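You operate a simulated robot arm through the tools that you are given. There is no shell and no other tool. Be economical: measure what you need, move in short steps, check, and stop when the job is done.

You run a simulated robot arm. Do the job below in one go: nothing can be reset, and whatever is moved stays where it is left.

Task
Weave two rows on the table loom: levers 1 and 3 down, then levers 2 and 4.
Fine: beat each row in; leave the cloth lever and the loom brake.

The check looks at the end state, three seconds after you hand in, the way a careful person would. Anything else that was tipped, shoved, dropped, spilled or broken makes it a failure. Flat cloth is picked up by pressing the open fingertips on it (5 to 10 N) and closing them slowly along it; thin cloth reads only 2 to 8 mm in the jaws.

Robot
A 7-joint arm with a two-finger gripper, on a carriage that runs on a rail from [0, -1.19] to [0, 1.19] (x, y) and turns from -162 to 171 degrees about z. Base frame: it is fixed where the carriage stands at the start and does not move with it; the origin is on the floor, on the carriage's upright axis, x ahead of it, y to its left, z up. Lengths are in m, angles in degrees, forces in N, time in s.
Its first joint turns from -149.0 to 149.0 degrees. Places, roughly: beater [0.7, 0, 1]; first lever [0.7, 0.2, 1.2]; fourth lever [0.7, -0.1, 1.2]; loom brake lever [0.4, 0.3, 0.9]; second lever [0.7, 0.1, 1.2]; shuttle lever [0.8, 0, 1.3]; small blue bobbin (4x5x8 cm) [0.7, -0.2, 1]; table loom [0.7, 0, 1]; third lever [0.7, 0, 1.2]. Payload 2.45 kg.
Tool frame: the origin (TCP) lies between the finger pads and is the grasp point; the fingertips stand 0.026 m ahead of it; z points along the fingers, y is the line along which they close. Largest opening 0.096 m; the body of the gripper starts 0.069 m behind the TCP.
Orientation is that of the tool frame in the base frame, as a unit quaternion [x, y, z, w]. With the fingers straight down and closing along the base's y, the tool's x points along the base's -x, its y along +y and its z along -z.

Tools
- The arm moves only by the tool apply_moves. Its argument "moves" is one flat list of numbers, 6 for each row, row after row: the shift along the tool's x, y, z in units of 30 mm (1.0 is 30 mm), then the turn, a rotation vector about the tool's x, y, z in units of 4 degrees (1.0 is 4 degrees). In form: [x, y, z, ax, ay, az, x, y, z, ax, ay, az, ...]. A call has 1 to 20 rows; each row shifts and turns the commanded pose from where the row before left it, along the tool's axes as they then stand. "fingers" is the opening, from 0 (shut) to 1 (fully open), set as the call begins (left out, the last holds). A call with a number of a shift or a turn outside -1 to 1 is refused whole. Rows are played at 5 a second. More than 0.05 m and 8.6 degrees between two rows, or a gripper value outside its range, and nothing of the call is played. Where a pose cannot be reached the arm comes as near as it can. A force on the tool above 40 N (or 10 N above the force at the start of the call, whichever is more), or a blocked arm, ends the call early, and 0.2 s more pass. The fingers move at their own pace and stop on an object; they squeeze with about 41 N. The grip force told is the motor's: it shows also when the fingers shut on nothing. Time passes only in rows, and 0.2 s behind the last, so rows that do not move let the fingers close. The reply holds the time, the measured pose of the TCP, the force on the tool along the base axes, the opening and the grip force, in the units named above and with some noise, with the torque about the TCP (base axes, N m) and any sound that the robot's microphone picked up, and new pictures: "show" is both (left out), scene, wrist or none.
- Cameras (640 x 400 px; columns grow to the right, rows downward): "scene" is now at [0.0307, 0.1475, 1.6734]; the picture's right is [-0.28, -0.96, 0.00], its down [-0.69, 0.20, -0.70] and it looks along [0.67, -0.19, -0.71] (base axes); focal length 282 px, centre (320, 200). "wrist" rides on the gripper at [0.082, 0.003, -0.098] in the tool frame; the picture's right is [-0.04, 1.00, 0.00], its down [-0.73, -0.03, -0.68] and it looks along [-0.68, -0.03, 0.73] (tool axes); focal length 256 px, centre (320, 200). There is no depth. A picture from a camera that has moved, and an enlarged one, comes with that camera's place and axes in the base frame and with its lens.
- slide_trunk(by): slides the trunk up (or, below 0, down) by that many m; the arm and the scene camera ride with it, the base frame stays. It gives what a move gives, with no picture.
- roll_base(legs): drives the robot by 1 to 6 legs, each [ahead, left, turn to the left] in m, m and degrees, along the robot's own axes; the way and the turn of a leg run together, so that a leg with both is an arc; at most 1.5 m and 180 degrees a leg. The arm and the cameras ride along, it lands a little off, and it stops where it bumps. It keeps to its track: a leg is cut to what the track allows. It gives what a move gives, and a new picture of the scene camera.
- turn_head(pan, tilt): turns the head with the scene camera to pan (to the left, within 155 degrees either way) and tilt (down, from -29 to 69), counted from straight ahead of the robot. It gives what a move gives, and a new picture of the scene camera.
- close_up(camera, box): a new picture of the part [left, top, right, bottom] of that camera's present view, enlarged. The clock stands still meanwhile.
- close_job(): hands the job in; it is judged then, once.

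Work in short steps. Places have to be worked out from the pictures, the camera data and where the tool is seen: move nearer, look again, correct. Check each grasp and each placing, and mend what went wrong. You have 120 turns and 260 pictures in all, those below and enlarged ones among them. Open the gripper and draw the arm clear of the work before you hand the job in, unless the task says otherwise; then end with one line.

The tools are called as name(argument=value, ...) on one line, values as JSON. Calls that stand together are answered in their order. apply_moves: Moves the arm, as the interface text tells. Its arguments: {"type":"object","properties":{"moves":{"type":"array","items":{"type":"number"}},"fingers":{"type":"number"},"show":{"type":"string","enum":["both","scene","wrist","none"]}},"required":["moves"]} The other tools are called the same way: slide_trunk (by) slides the trunk up or down; roll_base (legs) drives the base; turn_head (pan, tilt) turns the head that bears the scene camera; close_up (camera, box) takes an enlarged picture of a part of a camera's view; close_job () hands the job in.

At the start:

```text
t: 0.0
tcp_pos: [0.5853, 0.3062, 1.0002]
orientation: [0.0, 1.0, 0.001, 0.001]
force: [-0.2, 0.7, -0.6]
torque: [-0.01, 0.02, -0.04]
width: 0.096
grip_force: 0.0
trunk travel left (down, up): [-0.675, 0.035]
robot x, y, heading: [0.0005, -0.0004, 0.1]
head pan, tilt: [-16.0, 45.5]
```

scene: 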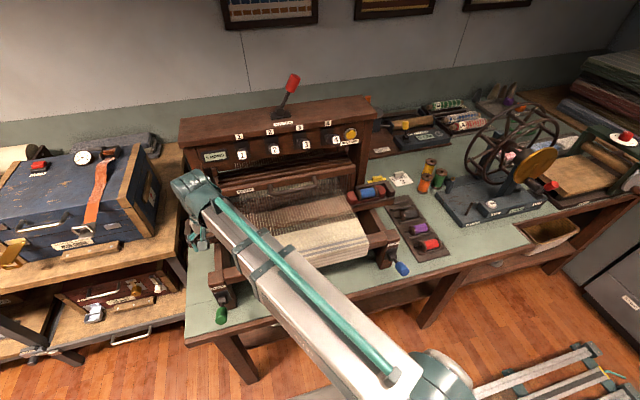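
wrist: 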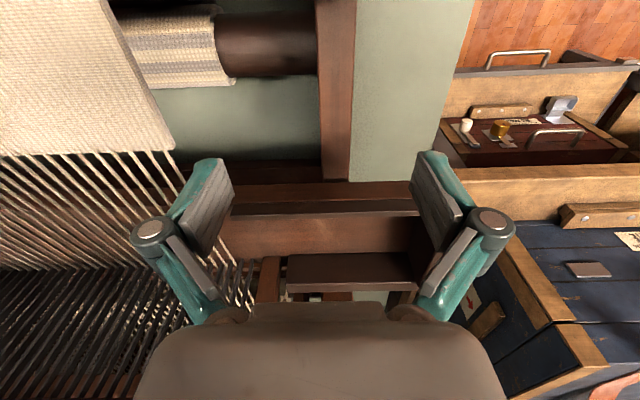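

The loom stands ahead with the levers on its front top board. I look closer before moving.

close_up(camera="scene", box=[170, 60, 410, 210])

close_up(camera="scene", box=[180, 170, 420, 320])

```text
2.67 times, centred on (290, 135) of scene
camera zoom: at [0.0307, 0.1475, 1.6734], right [-0.28, -0.96, 0.0], down [-0.69, 0.2, -0.7], along [0.67, -0.19, -0.71], focal length 753 px, centre (400, 373)
```

zoom: 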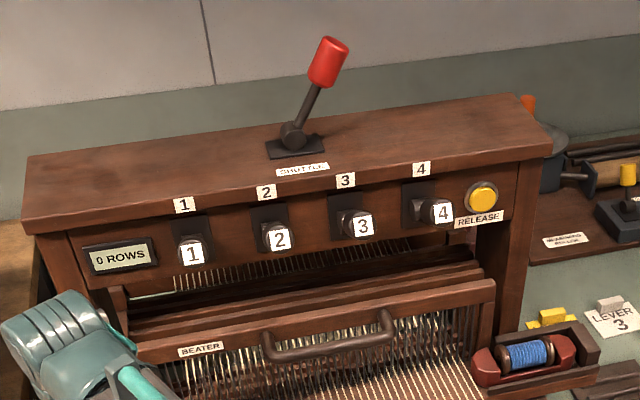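

```text
2.67 times, centred on (300, 245) of scene
camera zoom: at [0.0307, 0.1475, 1.6734], right [-0.28, -0.96, 0.0], down [-0.69, 0.2, -0.7], along [0.67, -0.19, -0.71], focal length 753 px, centre (373, 80)
```

zoom: 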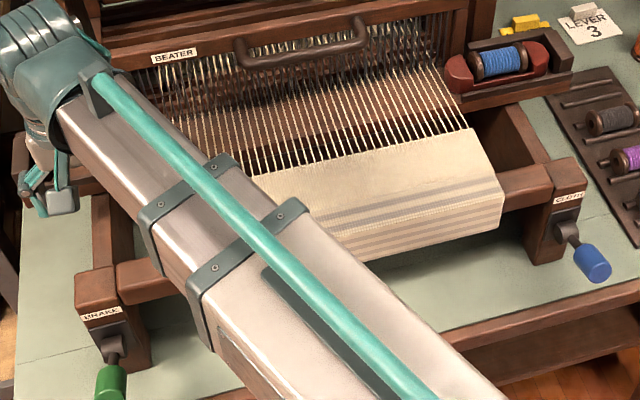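

There's a card reading "LEVER 3" at the right, so I read it and the display.

close_up(camera="scene", box=[370, 155, 434, 195])

close_up(camera="scene", box=[220, 110, 380, 210])

```text
10.00 times, centred on (402, 175) of scene
camera zoom: at [0.0307, 0.1475, 1.6734], right [-0.28, -0.96, 0.0], down [-0.69, 0.2, -0.7], along [0.67, -0.19, -0.71], focal length 2823 px, centre (-500, 450)
```

zoom: 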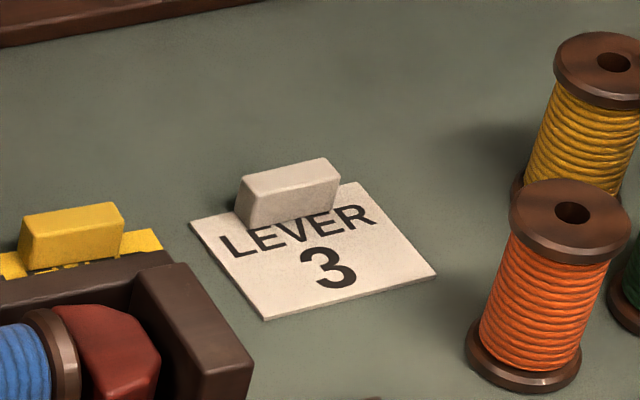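

```text
4.00 times, centred on (300, 160) of scene
camera zoom: at [0.0307, 0.1475, 1.6734], right [-0.28, -0.96, 0.0], down [-0.69, 0.2, -0.7], along [0.67, -0.19, -0.71], focal length 1129 px, centre (400, 360)
```

zoom: 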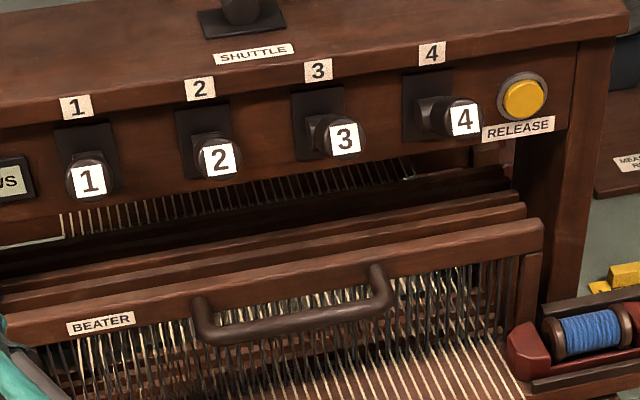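

Both cards matter, perhaps, and the yellow one is hidden. I raise the arm clear first.

apply_moves(moves=[0, 0, -1, 0, 0, 0, 0, 0, -1, 0, 0, 0, 0, 0, -1, 0, 0, 0, 0, 0, -1, 0, 0, 0, 0, 0, -1, 0, 0, 0, 0, 0, -1, 0, 0, 0, 0, 0, -1, 0, 0, 0, 0, 0, -1, 0, 0, 0, 0, 0, -1, 0, 0, 0, 0, 0, -1, 0, 0, 0], fingers=0)

```text
t: 2.2
tcp_pos: [0.6008, 0.3116, 1.2632]
orientation: [0.001, 1.0, 0.004, 0.009]
force: [0.3, 0.0, -0.2]
torque: [0.01, -0.01, 0.01]
width: 0.0003
grip_force: 29.0
out of reach, approached as far as the arm can: row 9, 10
trunk travel left (down, up): [-0.675, 0.035]
robot x, y, heading: [0.0013, 0.0008, -0.2]
head pan, tilt: [-16.0, 45.5]
camera scene: at [0.0304, 0.1474, 1.6734], right [-0.28, -0.96, 0.0], down [-0.69, 0.2, -0.7], along [0.67, -0.19, -0.71], focal length 282 px, centre (320, 200)
camera wrist: at [0.5165, 0.3147, 1.3622], right [0.04, 1.0, 0.01], down [0.72, -0.04, 0.69], along [0.69, -0.02, -0.72], focal length 256 px, centre (320, 200)
```

scene: 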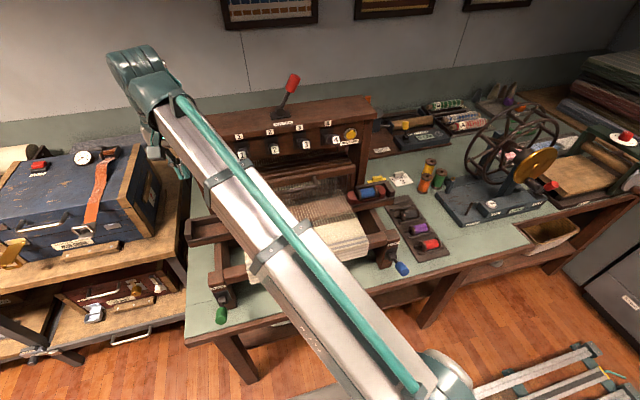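
wrist: 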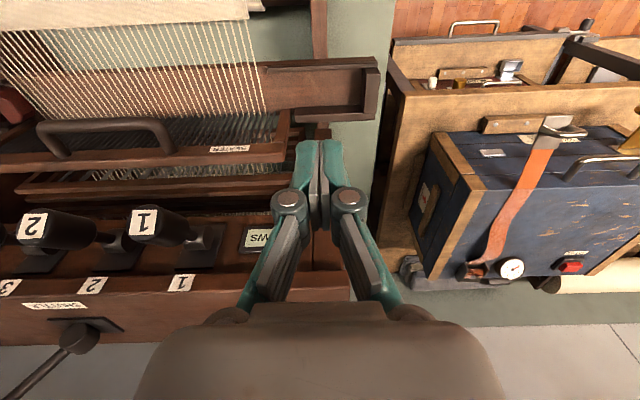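

The arm is up and the levers are rods with square knobs facing me. I slide the tool right at a safe stand-off to view levers, release button and the yellow card with the wrist camera.

apply_moves(moves=[1, 0, 0, 0, 0, 0, 1, -1, 0, 0, 0, 0, 0, -1, 0, 0, 0, 0, 0, -1, 0, 0, 0, 0, 0, -1, 0, 0, 0, 0, 0, -1, 0, 0, 0, 0, 0, -1, 0, 0, 0, 0, 0, -1, 0, 0, 0, 0, 0, -1, 0, 0, 0, 0, 0, -1, 0, 0, 0, 0, 0, -1, 0, 0, 0, 0], show="wrist")

```text
t: 4.6
tcp_pos: [0.5691, 0.0254, 1.2004]
orientation: [0.001, 1.0, 0.0, 0.004]
force: [-0.4, -0.2, 1.0]
torque: [0.0, 0.0, 0.01]
width: 0.0001
grip_force: 28.3
out of reach, approached as far as the arm can: row 1, 2, 3, 4, 5, 6, 7, 8, 9
trunk travel left (down, up): [-0.675, 0.035]
robot x, y, heading: [0.0012, -0.003, -0.1]
head pan, tilt: [-16.0, 45.5]
camera wrist: at [0.485, 0.0288, 1.2993], right [0.04, 1.0, 0.0], down [0.73, -0.03, 0.68], along [0.68, -0.03, -0.73], focal length 256 px, centre (320, 200)
```

wrist: 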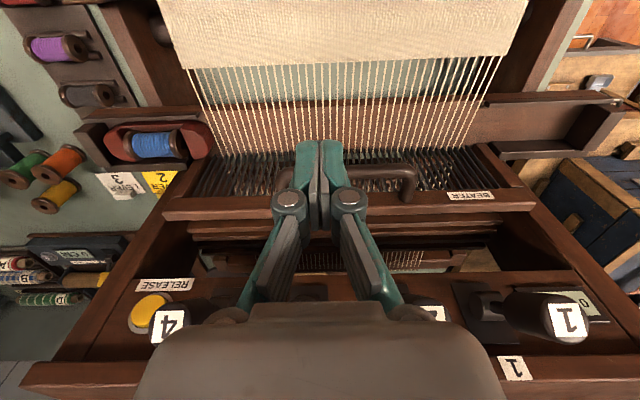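

The arm is clear of the knobs. I go on right to see the two cards.

apply_moves(moves=[0, -1, 0, 0, 0, 0, 0, -1, 0, 0, 0, 0, 0, -1, 0, 0, 0, 0, 0, -1, 0, 0, 0, 0, 0, -1, 0, 0, 0, 0, 0, -1, 0, 0, 0, 0, 0, -1, 0, 0, 0, 0, 0, -1, 0, 0, 0, 0], show="both")

close_up(camera="wrist", box=[160, 100, 480, 300])

```text
t: 6.4
tcp_pos: [0.5686, -0.2151, 1.201]
orientation: [0.0, 1.0, 0.0, 0.0]
force: [-0.5, -0.7, 0.1]
torque: [0.03, -0.01, 0.01]
width: 0.0
grip_force: 28.2
out of reach, approached as far as the arm can: row 1
trunk travel left (down, up): [-0.675, 0.035]
robot x, y, heading: [0.0005, -0.0014, -0.3]
head pan, tilt: [-16.0, 45.5]
camera scene: at [0.0308, 0.1471, 1.6734], right [-0.28, -0.96, 0.0], down [-0.69, 0.2, -0.7], along [0.67, -0.19, -0.71], focal length 282 px, centre (320, 200)
camera wrist: at [0.4869, -0.2117, 1.3003], right [0.04, 1.0, 0.0], down [0.73, -0.03, 0.68], along [0.68, -0.03, -0.73], focal length 256 px, centre (320, 200)
```

scene: 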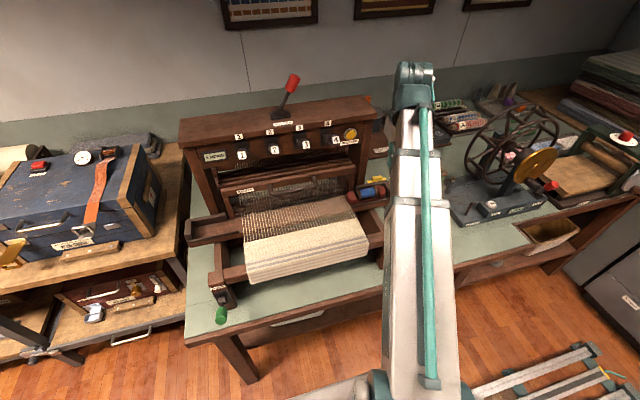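
wrist: 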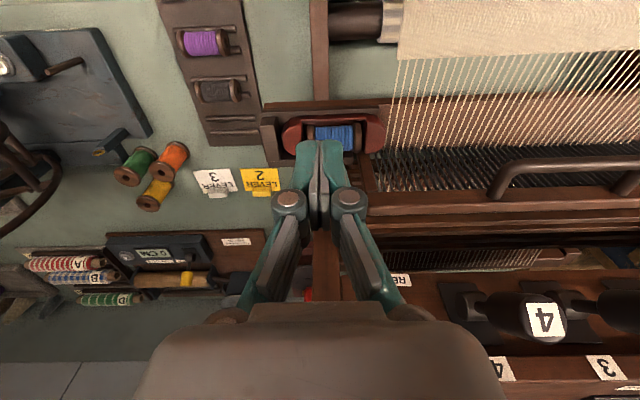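

```text
2.00 times, centred on (320, 200) of wrist
camera zoom: at [0.4869, -0.2117, 1.3003], right [0.04, 1.0, 0.0], down [0.73, -0.03, 0.68], along [0.68, -0.03, -0.73], focal length 512 px, centre (320, 200)
```

zoom: 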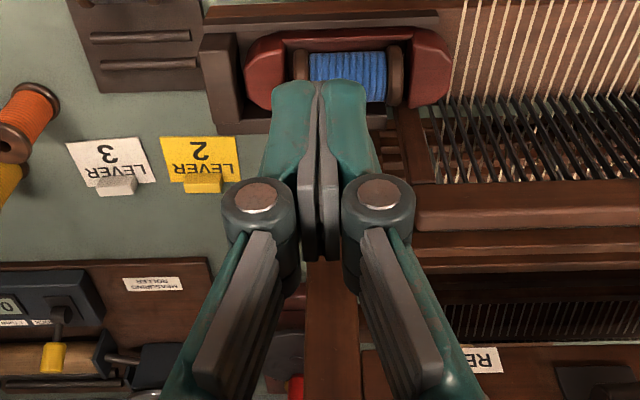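

The cards are spare labels, nothing to do with the job. The knobs work out at x≈0.66, z≈1.233, y≈0.178/0.093/0.007/-0.079. I tilt the tool forward 60° while travelling left to in front of lever 1.

apply_moves(moves=[0, 0.873, 0, 0, -1, 0, 0, 0.873, 0, 0, -1, 0, 0, 0.873, 0, 0, -1, 0, 0, 0.873, 0, 0, -1, 0, 0, 0.873, 0, 0, -1, 0, 0, 0.873, 0, 0, -1, 0, 0, 0.873, 0, 0, -1, 0, 0, 0.873, 0, 0, -1, 0, 0, 0.873, 0, 0, -1, 0, 0, 0.873, 0, 0, -1, 0, 0, 0.873, 0, 0, -1, 0, 0, 0.873, 0, 0, -1, 0, 0, 0.873, 0, 0, -1, 0, 0, 0.873, 0, 0, -1, 0, 0, 0.873, 0, 0, -1, 0])

```text
t: 9.6
tcp_pos: [0.6289, 0.1898, 1.2324]
orientation: [0.0, 0.866, 0.0, 0.501]
force: [-2.5, 1.9, -1.1]
torque: [0.03, -0.03, 0.03]
width: 0.0
grip_force: 28.8
out of reach, approached as far as the arm can: row 8, 9, 10, 11, 12, 13, 14
trunk travel left (down, up): [-0.675, 0.035]
robot x, y, heading: [-0.0025, -0.0026, 0.1]
head pan, tilt: [-16.0, 45.5]
camera scene: at [0.0303, 0.1479, 1.6734], right [-0.28, -0.96, 0.0], down [-0.69, 0.2, -0.7], along [0.67, -0.19, -0.71], focal length 282 px, centre (320, 200)
camera wrist: at [0.5026, 0.1929, 1.2119], right [0.02, 1.0, 0.03], down [-0.22, -0.03, 0.97], along [0.98, -0.03, 0.22], focal length 256 px, centre (320, 200)
```

scene: 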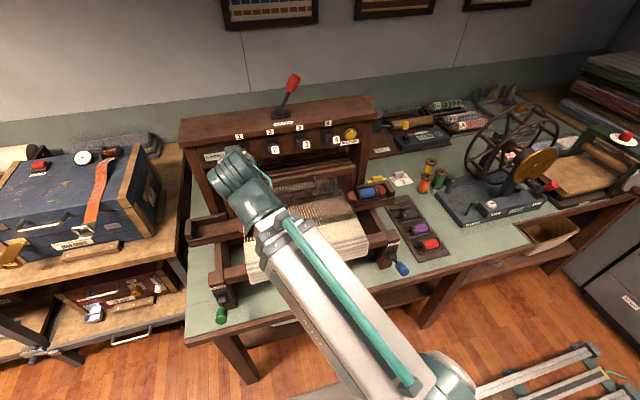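
wrist: 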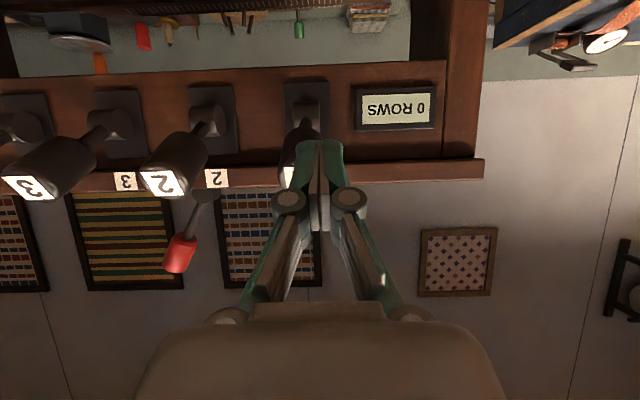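

Tool stands right before knob 1. I back off a little, rise above the knob and line up on it.

apply_moves(moves=[0.33, 0, -0.577, 0, 0, 0, -0.673, -0.2, -0.389, 0, 0, 0, -0.673, -0.2, -0.389, 0, 0, 0, -0.673, 0, -0.389, 0, 0, 0, 0, 0, 0, 0, 0, 0])

```text
t: 10.8
tcp_pos: [0.6238, 0.183, 1.3086]
orientation: [0.0, 0.866, 0.0, 0.5]
force: [1.4, -0.2, -0.1]
torque: [0.02, 0.0, -0.01]
width: 0.0001
grip_force: 28.6
out of reach, approached as far as the arm can: row 1
trunk travel left (down, up): [-0.675, 0.035]
robot x, y, heading: [-0.0001, 0.0006, 0.0]
head pan, tilt: [-16.0, 45.5]
camera scene: at [0.0308, 0.1475, 1.6734], right [-0.28, -0.96, 0.0], down [-0.69, 0.2, -0.7], along [0.67, -0.19, -0.71], focal length 282 px, centre (320, 200)
camera wrist: at [0.4961, 0.1872, 1.2885], right [0.02, 1.0, 0.03], down [-0.22, -0.03, 0.97], along [0.98, -0.03, 0.22], focal length 256 px, centre (320, 200)
```

scene: 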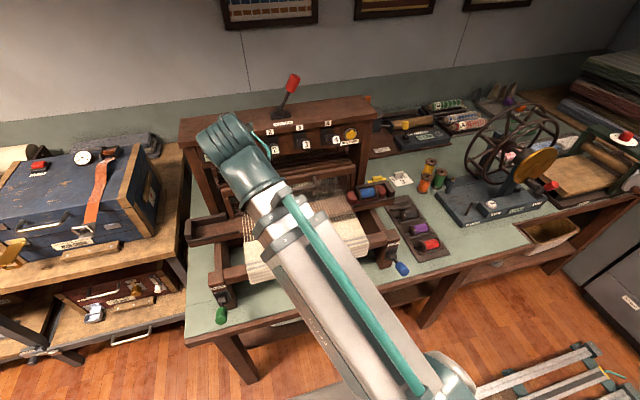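
wrist: 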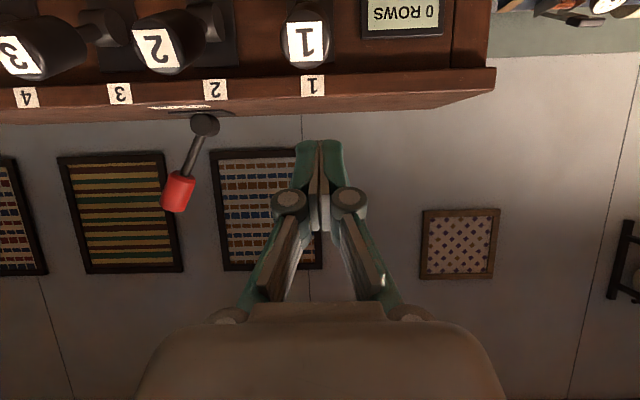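

Knob 1 is at (0.657, 0.178, 1.233). I go forward over it.

apply_moves(moves=[-0.375, -0.17, 0.65, 0, 0, 0, -0.375, 0, 0.65, 0, 0, 0, 0.289, 0, 0.167, 0, 0, 0, 0.289, 0, 0.167, 0, 0, 0, 0.289, 0, 0.167, 0, 0, 0, 0.289, 0, 0.167, 0, 0, 0], show="wrist")

```text
t: 12.2
tcp_pos: [0.6678, 0.1769, 1.2688]
orientation: [0.001, 0.866, -0.001, 0.5]
force: [-0.2, 0.0, -0.5]
torque: [-0.02, -0.04, -0.01]
width: 0.0002
grip_force: 28.8
trunk travel left (down, up): [-0.675, 0.035]
robot x, y, heading: [-0.0009, 0.0034, 0.2]
head pan, tilt: [-16.0, 45.5]
camera wrist: at [0.5411, 0.1815, 1.2477], right [0.02, 1.0, 0.03], down [-0.22, -0.03, 0.97], along [0.97, -0.03, 0.22], focal length 256 px, centre (320, 200)
```

wrist: 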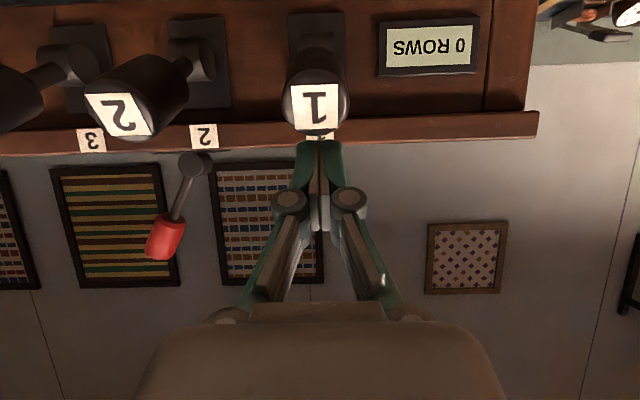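

Just above the knob. I press down in 1 cm steps.

apply_moves(moves=[0.289, 0, 0.167, 0, 0, 0, 0.289, 0, 0.167, 0, 0, 0, 0.289, 0, 0.167, 0, 0, 0, 0.289, 0, 0.167, 0, 0, 0, 0.289, 0, 0.167, 0, 0, 0], show="wrist")

```text
t: 13.4
tcp_pos: [0.6681, 0.1776, 1.219]
orientation: [0.0, 0.866, 0.0, 0.499]
force: [1.2, -0.7, 1.1]
torque: [-0.01, -0.04, -0.06]
width: 0.0001
grip_force: 27.9
trunk travel left (down, up): [-0.675, 0.035]
robot x, y, heading: [-0.0023, -0.0001, 0.1]
head pan, tilt: [-16.0, 45.5]
camera wrist: at [0.5405, 0.1817, 1.1972], right [0.02, 1.0, 0.04], down [-0.22, -0.03, 0.97], along [0.97, -0.03, 0.22], focal length 256 px, centre (320, 200)
```

wrist: 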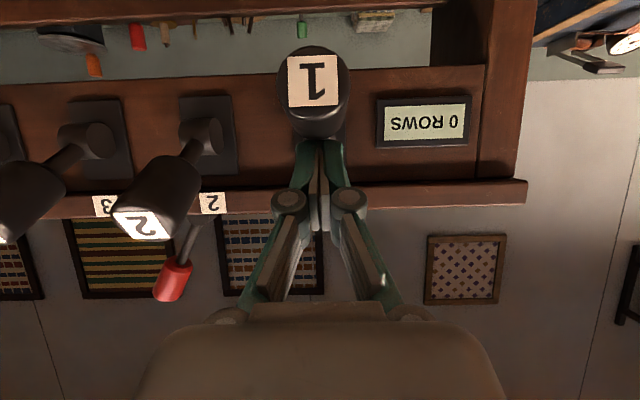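

Lever 1 goes down almost without resistance. I press on until its end stop.

apply_moves(moves=[0.289, 0, 0.167, 0, 0, 0, 0.289, 0, 0.167, 0, 0, 0], show="wrist")

```text
t: 14.0
tcp_pos: [0.6677, 0.1776, 1.2007]
orientation: [0.0, 0.864, -0.001, 0.503]
force: [3.7, -1.1, 22.7]
torque: [-0.03, -0.42, 0.06]
width: 0.0061
grip_force: 28.8
trunk travel left (down, up): [-0.675, 0.035]
robot x, y, heading: [-0.0022, -0.0013, 0.0]
head pan, tilt: [-16.0, 45.5]
camera wrist: at [0.5408, 0.1811, 1.1799], right [0.02, 1.0, 0.03], down [-0.23, -0.03, 0.97], along [0.97, -0.03, 0.23], focal length 256 px, centre (320, 200)
```

wrist: 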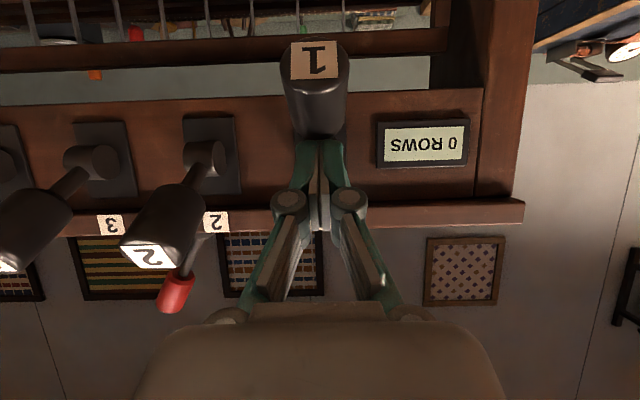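

End stop reached at 23 N (TCP z≈1.20). I rise straight up and see whether lever 1 stays.

apply_moves(moves=[-0.578, 0, -0.333, 0, 0, 0, -0.866, 0, -0.5, 0, 0, 0, -0.866, 0, -0.5, 0, 0, 0, -0.866, 0, -0.5, 0, 0, 0], show="wrist")

```text
t: 15.0
tcp_pos: [0.6673, 0.1789, 1.3073]
orientation: [0.0, 0.866, 0.0, 0.499]
force: [0.7, 0.0, -0.2]
torque: [0.01, 0.02, 0.0]
width: 0.0
grip_force: 28.6
trunk travel left (down, up): [-0.675, 0.035]
robot x, y, heading: [0.0013, -0.0031, -0.3]
head pan, tilt: [-16.0, 45.5]
camera wrist: at [0.5403, 0.1823, 1.2878], right [0.02, 1.0, 0.03], down [-0.22, -0.03, 0.97], along [0.98, -0.03, 0.22], focal length 256 px, centre (320, 200)
```

wrist: 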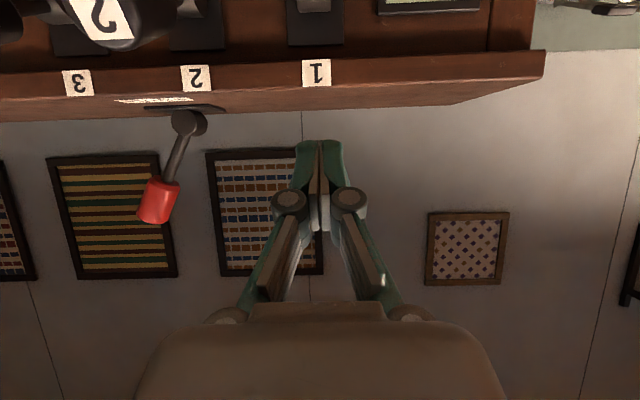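

Lever 1 stays down. I shift right to lever 3 (y≈0.007).

apply_moves(moves=[0, -0.955, 0, 0, 0, 0, 0, -0.955, 0, 0, 0, 0, 0, -0.955, 0, 0, 0, 0, 0, -0.955, 0, 0, 0, 0, 0, -0.955, 0, 0, 0, 0, 0, -0.955, 0, 0, 0, 0, 0.578, 0, 0.333, 0, 0, 0, 0.578, 0, 0.333, 0, 0, 0])

```text
t: 16.8
tcp_pos: [0.6671, 0.0072, 1.2677]
orientation: [0.001, 0.866, -0.001, 0.5]
force: [-0.7, 0.0, -0.2]
torque: [-0.02, -0.01, -0.02]
width: 0.0001
grip_force: 28.6
trunk travel left (down, up): [-0.675, 0.035]
robot x, y, heading: [0.0011, 0.0012, -0.1]
head pan, tilt: [-16.0, 45.5]
camera scene: at [0.0308, 0.1475, 1.6734], right [-0.28, -0.96, 0.0], down [-0.69, 0.2, -0.7], along [0.67, -0.19, -0.71], focal length 282 px, centre (320, 200)
camera wrist: at [0.541, 0.0098, 1.2475], right [0.02, 1.0, 0.03], down [-0.22, -0.03, 0.97], along [0.97, -0.03, 0.22], focal length 256 px, centre (320, 200)
```

scene: 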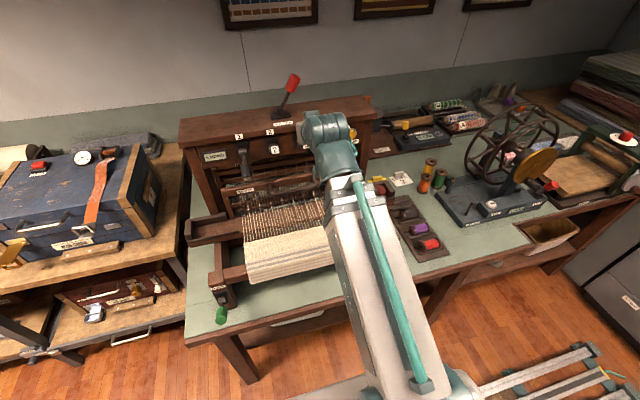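
wrist: 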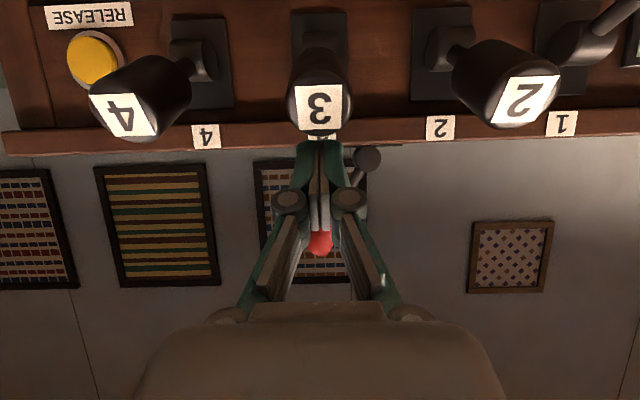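

Centred over knob 3. I press down to the same depth as lever 1, then rise.

apply_moves(moves=[0.289, 0, 0.167, 0, 0, 0, 0.289, 0, 0.167, 0, 0, 0, 0.289, 0, 0.167, 0, 0, 0, 0.289, 0, 0.167, 0, 0, 0, 0.289, 0, 0.167, 0, 0, 0, 0.289, 0, 0.167, 0, 0, 0, 0.289, 0, 0.167, 0, 0, 0], show="wrist")

apply_moves(moves=[-0.578, 0, -0.333, 0, 0, 0, -0.866, 0, -0.5, 0, 0, 0, -0.866, 0, -0.5, 0, 0, 0, -0.866, 0, -0.5, 0, 0, 0])

```text
t: 18.4
tcp_pos: [0.683, 0.0072, 1.203]
orientation: [-0.001, 0.866, 0.001, 0.5]
force: [-1.4, -0.3, 1.8]
torque: [0.02, -0.02, -0.05]
width: 0.0
grip_force: 28.6
out of reach, approached as far as the arm can: row 4, 5, 6, 7
trunk travel left (down, up): [-0.675, 0.035]
robot x, y, heading: [0.0017, 0.0013, -0.3]
head pan, tilt: [-16.0, 45.5]
camera wrist: at [0.5562, 0.011, 1.1827], right [0.02, 1.0, 0.03], down [-0.22, -0.03, 0.97], along [0.98, -0.03, 0.22], focal length 256 px, centre (320, 200)
```

wrist: 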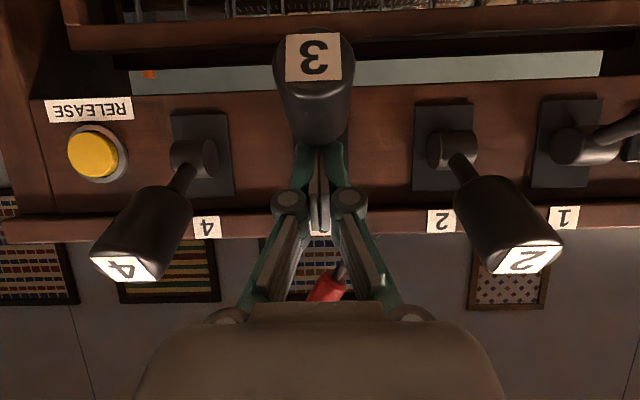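

```text
t: 19.4
tcp_pos: [0.6834, 0.007, 1.3137]
orientation: [0.0, 0.866, 0.0, 0.5]
force: [0.1, -0.1, -0.1]
torque: [0.03, 0.0, -0.01]
width: 0.0001
grip_force: 28.1
trunk travel left (down, up): [-0.675, 0.035]
robot x, y, heading: [0.0002, 0.0019, -0.1]
head pan, tilt: [-16.0, 45.5]
camera scene: at [0.0306, 0.1475, 1.6733], right [-0.28, -0.96, 0.0], down [-0.69, 0.2, -0.7], along [0.67, -0.19, -0.71], focal length 282 px, centre (320, 200)
camera wrist: at [0.5565, 0.011, 1.2926], right [0.02, 1.0, 0.03], down [-0.22, -0.03, 0.97], along [0.98, -0.03, 0.22], focal length 256 px, centre (320, 200)
```

scene: 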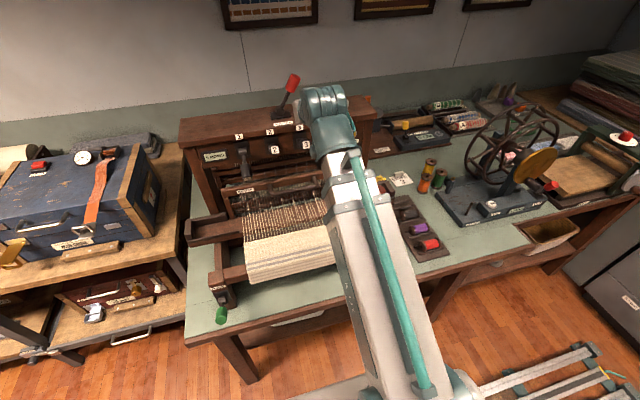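
wrist: 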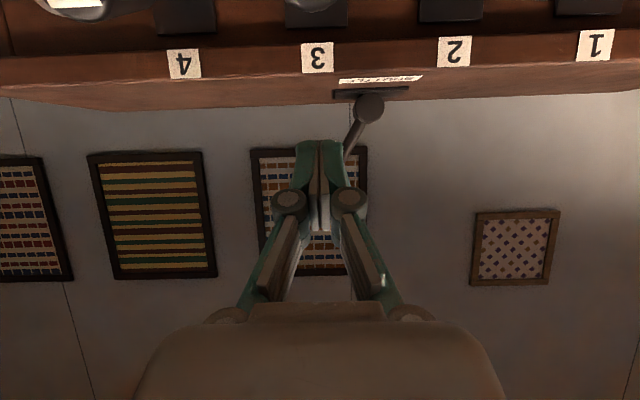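

I check whether lever 3 latched; the scene picture suggests it may have come up.

close_up(camera="scene", box=[220, 110, 380, 210])

close_up(camera="wrist", box=[0, 0, 640, 120])

```text
4.00 times, centred on (300, 160) of scene
camera zoom: at [0.0306, 0.1475, 1.6733], right [-0.28, -0.96, 0.0], down [-0.69, 0.2, -0.7], along [0.67, -0.19, -0.71], focal length 1129 px, centre (400, 360)
```

zoom: 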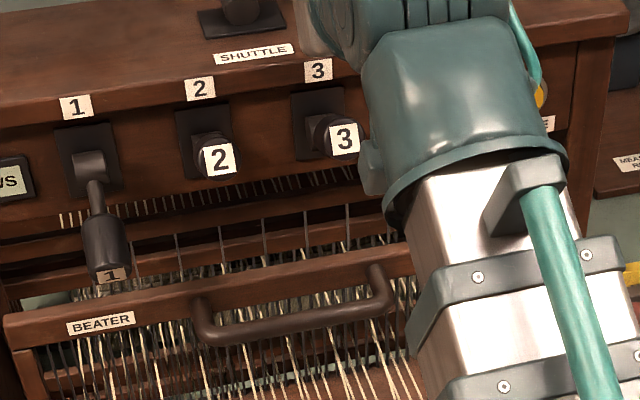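

```text
1.00 times, centred on (320, 60) of wrist (not enlarged: the box is as wide or as high as the picture)
camera zoom: at [0.5565, 0.011, 1.2926], right [0.02, 1.0, 0.03], down [-0.22, -0.03, 0.97], along [0.98, -0.03, 0.22], focal length 256 px, centre (320, 340)
```

zoom: 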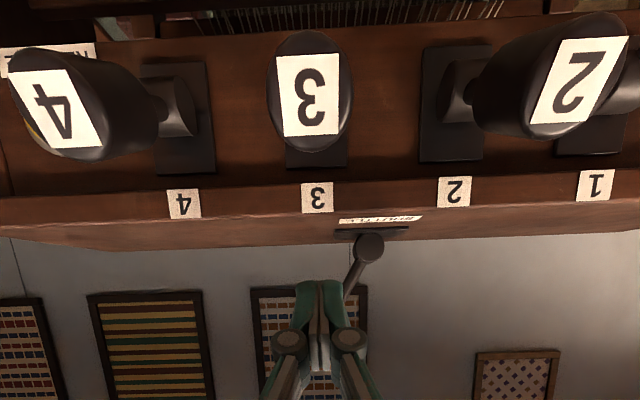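

Lever 3 sprang back: the arm was at its inner limit and pressed short. I roll left 0.28 m so the work lies at a bigger radius; the tool passes clear above the levers.

roll_base(legs=[[0, 0.28, 0]])

```text
t: 21.3
tcp_pos: [0.6834, 0.2818, 1.3138]
orientation: [0.001, 0.866, -0.001, 0.5]
force: [0.3, 0.6, 0.1]
torque: [0.0, -0.01, -0.04]
width: 0.0002
grip_force: 28.5
trunk travel left (down, up): [-0.675, 0.035]
robot x, y, heading: [0.0027, 0.2779, -0.1]
head pan, tilt: [-16.0, 45.5]
camera scene: at [0.0311, 0.4239, 1.6733], right [-0.28, -0.96, 0.0], down [-0.69, 0.2, -0.7], along [0.67, -0.19, -0.71], focal length 282 px, centre (320, 200)
```

scene: 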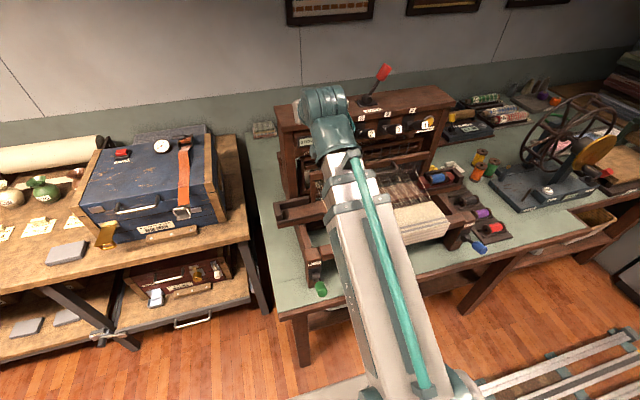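

Now the arm goes back right to lever 3 at x≈0.668.

apply_moves(moves=[0, -0.917, 0, 0, 0, 0, 0, -0.917, 0, 0, 0, 0, 0, -0.917, 0, 0, 0, 0, 0, -0.917, 0, 0, 0, 0, 0, -0.917, 0, 0, 0, 0, 0, -0.917, 0, 0, 0, 0, 0, -0.917, 0, 0, 0, 0, 0, -0.917, 0, 0, 0, 0, 0, -0.917, 0, 0, 0, 0, 0, -0.917, 0, 0, 0, 0, 0.25, 0, -0.433, 0, 0, 0, 0.65, 0, 0.37, 0, 0, 0, 0.65, 0, 0.37, 0, 0, 0])

```text
t: 24.1
tcp_pos: [0.6681, 0.0069, 1.2668]
orientation: [0.001, 0.866, -0.001, 0.5]
force: [0.5, -0.5, -0.9]
torque: [0.02, 0.01, 0.02]
width: 0.0001
grip_force: 28.5
trunk travel left (down, up): [-0.675, 0.035]
robot x, y, heading: [0.0012, 0.2758, -0.1]
head pan, tilt: [-16.0, 45.5]
camera scene: at [0.0313, 0.423, 1.6734], right [-0.28, -0.96, 0.0], down [-0.69, 0.2, -0.7], along [0.67, -0.19, -0.71], focal length 282 px, centre (320, 200)
camera wrist: at [0.5408, 0.0105, 1.2471], right [0.02, 1.0, 0.03], down [-0.22, -0.03, 0.97], along [0.97, -0.03, 0.22], focal length 256 px, centre (320, 200)
```

scene: 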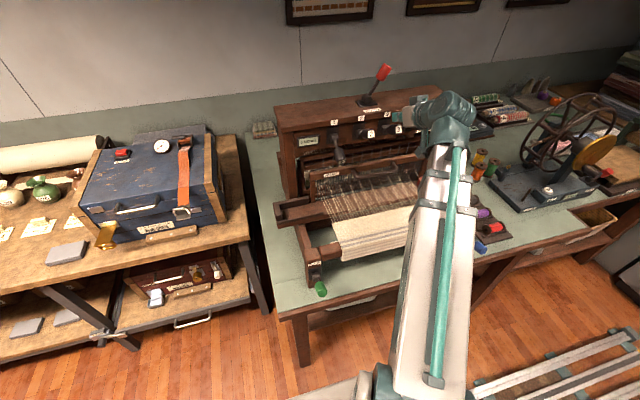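
wrist: 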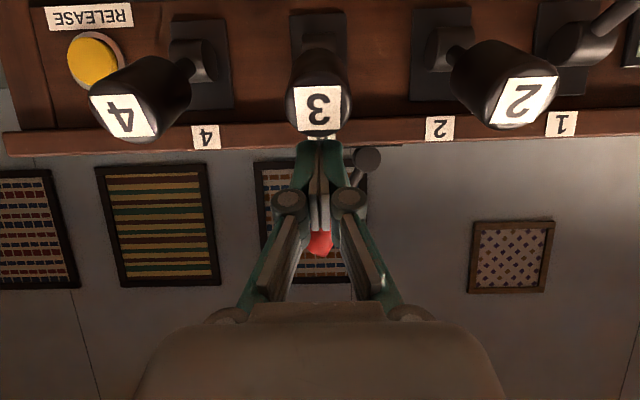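

Same view as before over knob 3; I press down 7 cm and read the force.

apply_moves(moves=[0.289, 0, 0.167, 0, 0, 0, 0.289, 0, 0.167, 0, 0, 0, 0.289, 0, 0.167, 0, 0, 0, 0.289, 0, 0.167, 0, 0, 0, 0.289, 0, 0.167, 0, 0, 0, 0.289, 0, 0.167, 0, 0, 0, 0.25, 0, 0.144, 0, 0, 0], show="wrist")

```text
t: 25.7
tcp_pos: [0.6674, 0.0068, 1.2011]
orientation: [0.002, 0.865, -0.002, 0.501]
force: [2.3, -0.4, 15.0]
torque: [0.01, -0.26, -0.1]
width: 0.0
grip_force: 28.4
trunk travel left (down, up): [-0.675, 0.035]
robot x, y, heading: [0.003, 0.2741, 0.1]
head pan, tilt: [-16.0, 45.5]
camera wrist: at [0.5406, 0.0104, 1.1807], right [0.02, 1.0, 0.03], down [-0.23, -0.03, 0.97], along [0.97, -0.03, 0.22], focal length 256 px, centre (320, 200)
```

wrist: 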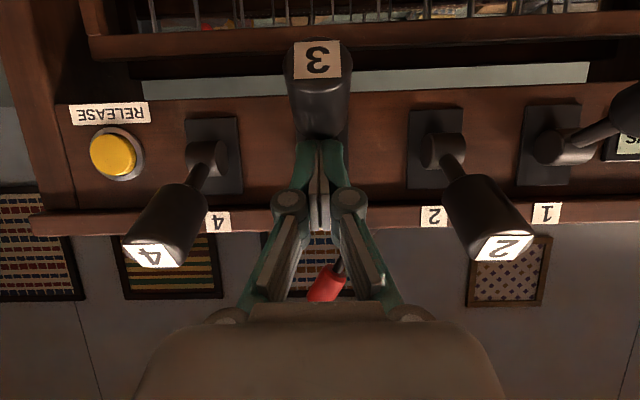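

Stop reached with 15 N. I rise and check.

apply_moves(moves=[-0.578, 0, -0.333, 0, 0, 0, -0.866, 0, -0.5, 0, 0, 0, -0.866, 0, -0.5, 0, 0, 0, -0.866, 0, -0.5, 0, 0, 0])

close_up(camera="scene", box=[270, 60, 460, 179])

```text
t: 26.7
tcp_pos: [0.6672, 0.008, 1.3103]
orientation: [0.0, 0.866, 0.0, 0.5]
force: [-1.9, 0.6, 0.0]
torque: [0.0, -0.03, -0.02]
width: 0.0004
grip_force: 28.8
trunk travel left (down, up): [-0.675, 0.035]
robot x, y, heading: [0.004, 0.2788, -0.2]
head pan, tilt: [-16.0, 45.5]
camera scene: at [0.031, 0.4231, 1.6733], right [-0.28, -0.96, 0.0], down [-0.69, 0.2, -0.7], along [0.67, -0.19, -0.71], focal length 282 px, centre (320, 200)
camera wrist: at [0.5408, 0.0111, 1.2889], right [0.02, 1.0, 0.03], down [-0.22, -0.03, 0.97], along [0.98, -0.03, 0.22], focal length 256 px, centre (320, 200)
```

scene: 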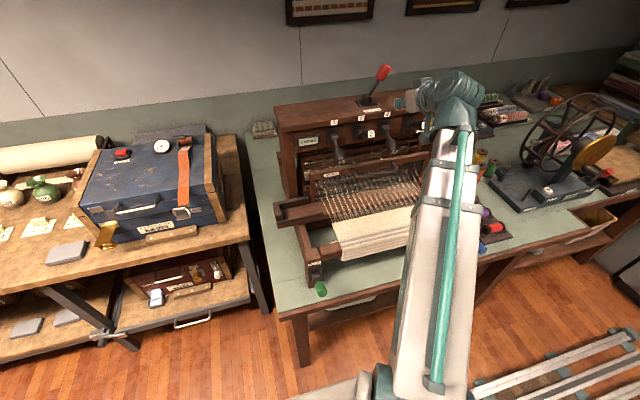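
wrist: 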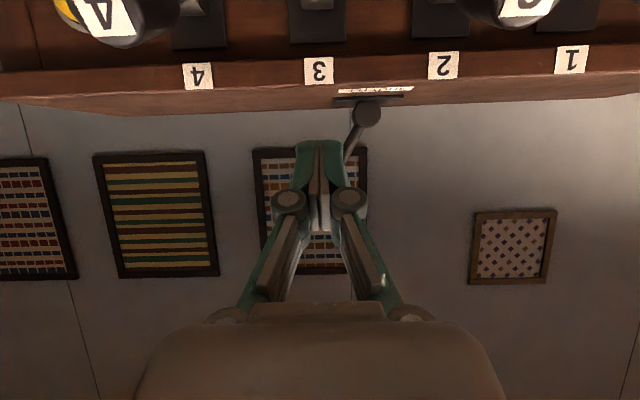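

```text
3.36 times, centred on (365, 120) of scene
camera zoom: at [0.031, 0.4231, 1.6733], right [-0.28, -0.96, 0.0], down [-0.69, 0.2, -0.7], along [0.67, -0.19, -0.71], focal length 949 px, centre (169, 471)
```

zoom: 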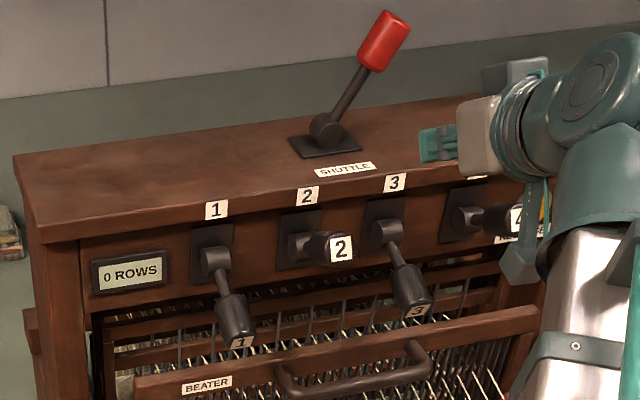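

Levers 1 and 3 are both down. The shuttle lever's knob works out at (0.798, 0.005, 1.343), leaning right from a pivot at (0.798, 0.05, 1.265). I move to its right side at knob height.

apply_moves(moves=[-0.65, -0.97, -0.375, 0, 0, 0, -0.65, -0.97, -0.375, 0, 0, 0, -0.492, 0, 0.852, 0, 0, 0, -0.492, 0, 0.852, 0, 0, 0])

```text
t: 27.7
tcp_pos: [0.7268, -0.0526, 1.3548]
orientation: [0.0, 0.866, -0.001, 0.5]
force: [0.2, -0.4, 0.7]
torque: [0.01, -0.03, 0.01]
width: 0.0
grip_force: 28.3
trunk travel left (down, up): [-0.675, 0.035]
robot x, y, heading: [-0.004, 0.2756, -0.2]
head pan, tilt: [-16.0, 45.5]
camera scene: at [0.0316, 0.423, 1.6734], right [-0.28, -0.96, 0.0], down [-0.69, 0.2, -0.7], along [0.67, -0.19, -0.71], focal length 282 px, centre (320, 200)
camera wrist: at [0.6006, -0.0482, 1.3336], right [0.02, 1.0, 0.03], down [-0.22, -0.03, 0.97], along [0.98, -0.03, 0.22], focal length 256 px, centre (320, 200)
```

scene: 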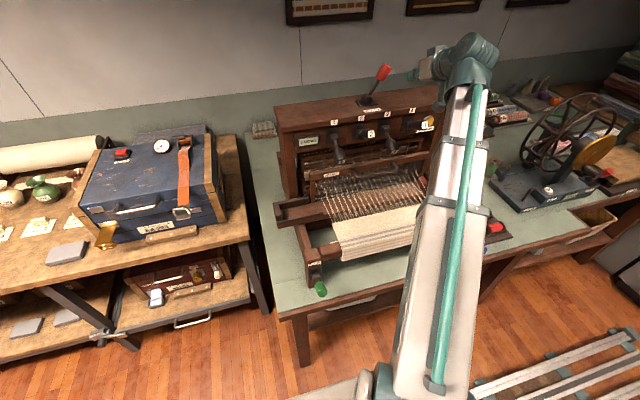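
wrist: 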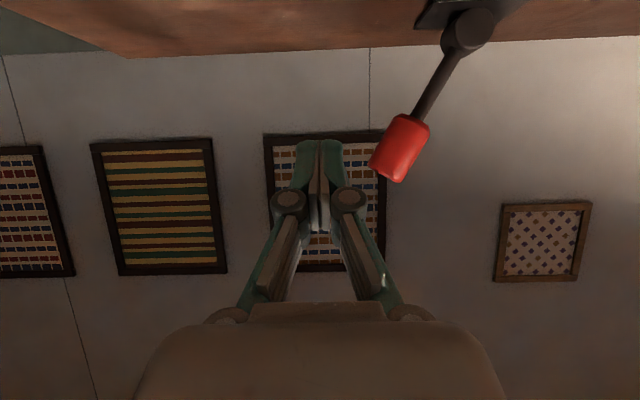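

Knob confirmed at (0.798, 0.007, 1.34). I advance 6 cm alongside it.

apply_moves(moves=[-0.492, 0, 0.852, 0, 0, 0, -0.492, 0, 0.852, 0, 0, 0, 0.17, 0, 0.1, 0, 0, 0])

```text
t: 28.5
tcp_pos: [0.7859, -0.0514, 1.3486]
orientation: [0.001, 0.866, 0.0, 0.501]
force: [-0.9, 1.0, -0.3]
torque: [-0.03, -0.02, 0.02]
width: 0.0
grip_force: 28.2
trunk travel left (down, up): [-0.675, 0.035]
robot x, y, heading: [-0.0021, 0.2753, -0.1]
head pan, tilt: [-16.0, 45.5]
camera scene: at [0.0309, 0.4231, 1.6734], right [-0.28, -0.96, 0.0], down [-0.69, 0.2, -0.7], along [0.67, -0.19, -0.71], focal length 282 px, centre (320, 200)
camera wrist: at [0.6593, -0.0481, 1.3275], right [0.02, 1.0, 0.03], down [-0.22, -0.03, 0.97], along [0.97, -0.03, 0.22], focal length 256 px, centre (320, 200)
```

scene: 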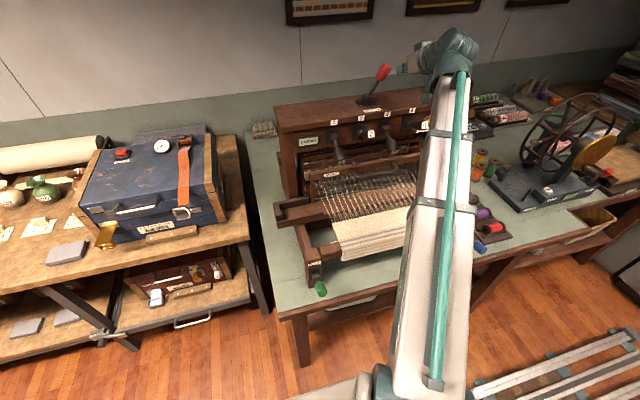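
wrist: 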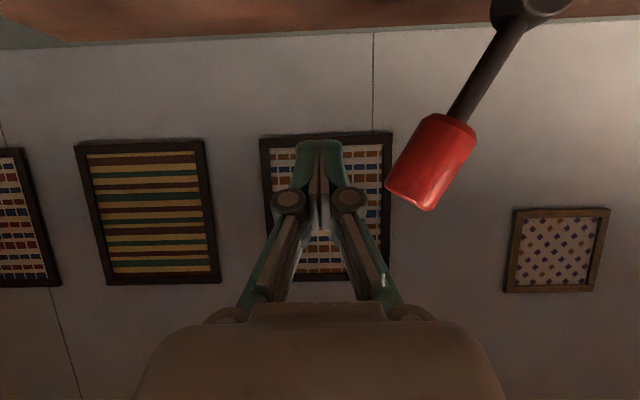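

Fingers stand 3 cm right of the knob at its height. I push left.

apply_moves(moves=[0, 0.45, 0, 0, 0, 0, 0, 0.45, 0, 0, 0, 0, 0, 0.45, 0, 0, 0, 0, 0, 0.45, 0, 0, 0, 0, 0, 0.45, 0, 0, 0, 0, 0, 0.45, 0, 0, 0, 0, 0, 0.45, 0, 0, 0, 0])

```text
t: 30.1
tcp_pos: [0.7856, 0.042, 1.3481]
orientation: [0.001, 0.866, -0.001, 0.5]
force: [0.0, -0.3, 0.1]
torque: [-0.01, 0.03, 0.0]
width: 0.0
grip_force: 28.5
trunk travel left (down, up): [-0.675, 0.035]
robot x, y, heading: [0.0004, 0.2754, -0.1]
head pan, tilt: [-16.0, 45.5]
camera scene: at [0.0311, 0.4234, 1.6734], right [-0.28, -0.96, 0.0], down [-0.69, 0.2, -0.7], along [0.67, -0.19, -0.71], focal length 282 px, centre (320, 200)
camera wrist: at [0.659, 0.0471, 1.3279], right [0.02, 1.0, 0.03], down [-0.22, -0.03, 0.97], along [0.98, -0.03, 0.22], focal length 256 px, centre (320, 200)
```

scene: 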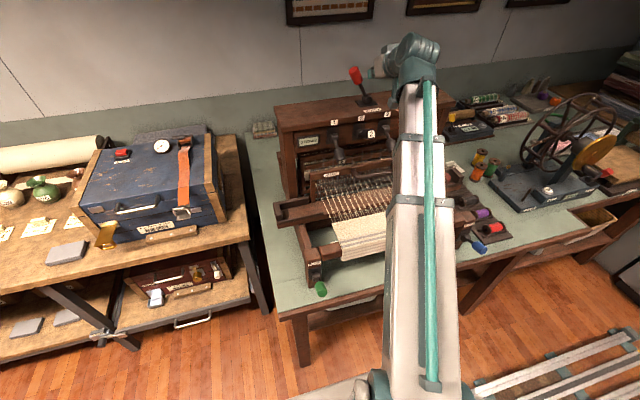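
wrist: 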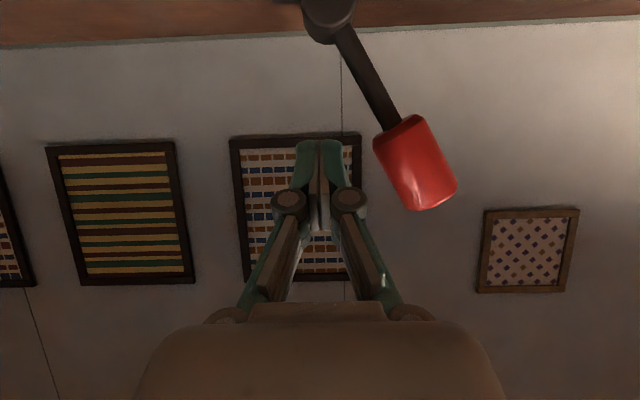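

The lever snapped over to the left by itself. I check the shuttle.

close_up(camera="scene", box=[260, 90, 500, 240])

```text
2.67 times, centred on (380, 165) of scene
camera zoom: at [0.0311, 0.4234, 1.6734], right [-0.28, -0.96, 0.0], down [-0.69, 0.2, -0.7], along [0.67, -0.19, -0.71], focal length 753 px, centre (160, 293)
```

zoom: 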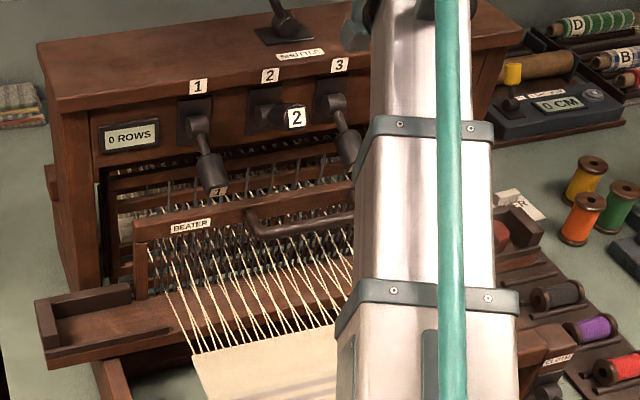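

The shuttle still seems to sit on the right, so I push the lever on to its stop.

apply_moves(moves=[0, 0.4, 0, 0, 0, 0, 0, 0.4, 0, 0, 0, 0, 0, 0.4, 0, 0, 0, 0, 0, 0.4, 0, 0, 0, 0])

close_up(camera="scene", box=[260, 90, 500, 240])

```text
t: 31.0
tcp_pos: [0.7858, 0.0608, 1.3482]
orientation: [0.007, 0.866, -0.013, 0.5]
force: [0.6, -16.2, -1.0]
torque: [-0.31, 0.07, -0.21]
width: 0.0
grip_force: 28.8
trunk travel left (down, up): [-0.675, 0.035]
robot x, y, heading: [0.0026, 0.2775, -0.3]
head pan, tilt: [-16.0, 45.5]
stopped in row 4: the force on the tool passed its limit at 47 N (the readings are from after the stop); the commanded pose is now the measured one
camera scene: at [0.0324, 0.4206, 1.6734], right [-0.28, -0.96, 0.0], down [-0.69, 0.2, -0.7], along [0.67, -0.2, -0.71], focal length 282 px, centre (320, 200)
camera wrist: at [0.659, 0.0675, 1.3278], right [0.05, 1.0, 0.02], down [-0.22, -0.01, 0.97], along [0.97, -0.05, 0.22], focal length 256 px, centre (320, 200)
```

scene: 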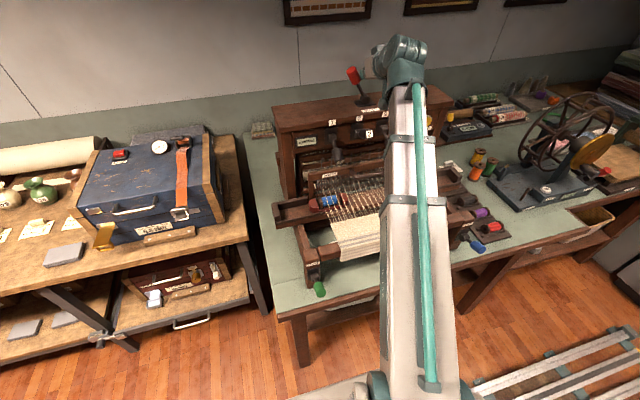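
wrist: 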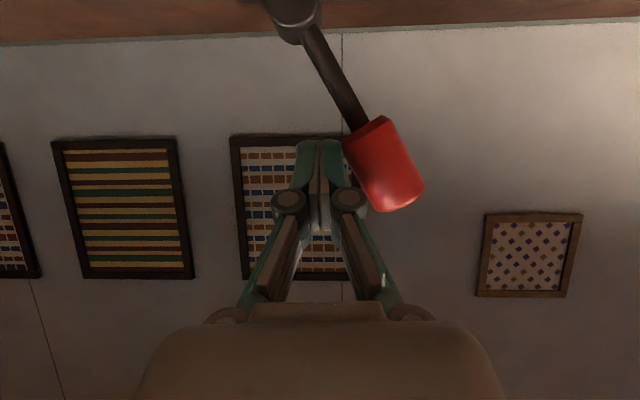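

```text
2.67 times, centred on (380, 165) of scene
camera zoom: at [0.0324, 0.4206, 1.6734], right [-0.28, -0.96, 0.0], down [-0.69, 0.2, -0.7], along [0.67, -0.2, -0.71], focal length 753 px, centre (160, 293)
```

zoom: 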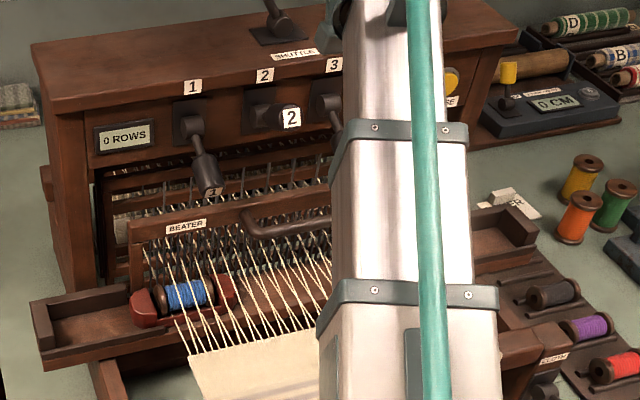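

The shuttle is now crossing to the left. I back off the lever and let it finish.

apply_moves(moves=[0, -0.5, 0, 0, 0, 0, 0, -0.5, 0, 0, 0, 0, 0, -0.5, 0, 0, 0, 0, 0, 0, 0, 0, 0, 0, 0, 0, 0, 0, 0, 0], show="none")

close_up(camera="scene", box=[260, 60, 500, 210])

```text
t: 32.2
tcp_pos: [0.7844, 0.0222, 1.3493]
orientation: [0.004, 0.866, -0.009, 0.501]
force: [-0.1, -0.4, 0.1]
torque: [0.03, -0.03, -0.01]
width: 0.0
grip_force: 28.3
trunk travel left (down, up): [-0.675, 0.035]
robot x, y, heading: [0.003, 0.2748, -0.2]
head pan, tilt: [-16.0, 45.5]
```

```text
2.67 times, centred on (380, 135) of scene
camera zoom: at [0.0317, 0.4222, 1.6734], right [-0.28, -0.96, 0.0], down [-0.69, 0.2, -0.7], along [0.67, -0.2, -0.71], focal length 753 px, centre (160, 373)
```

zoom: 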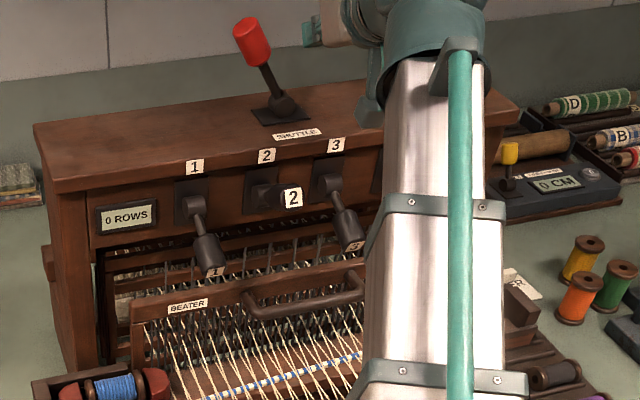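

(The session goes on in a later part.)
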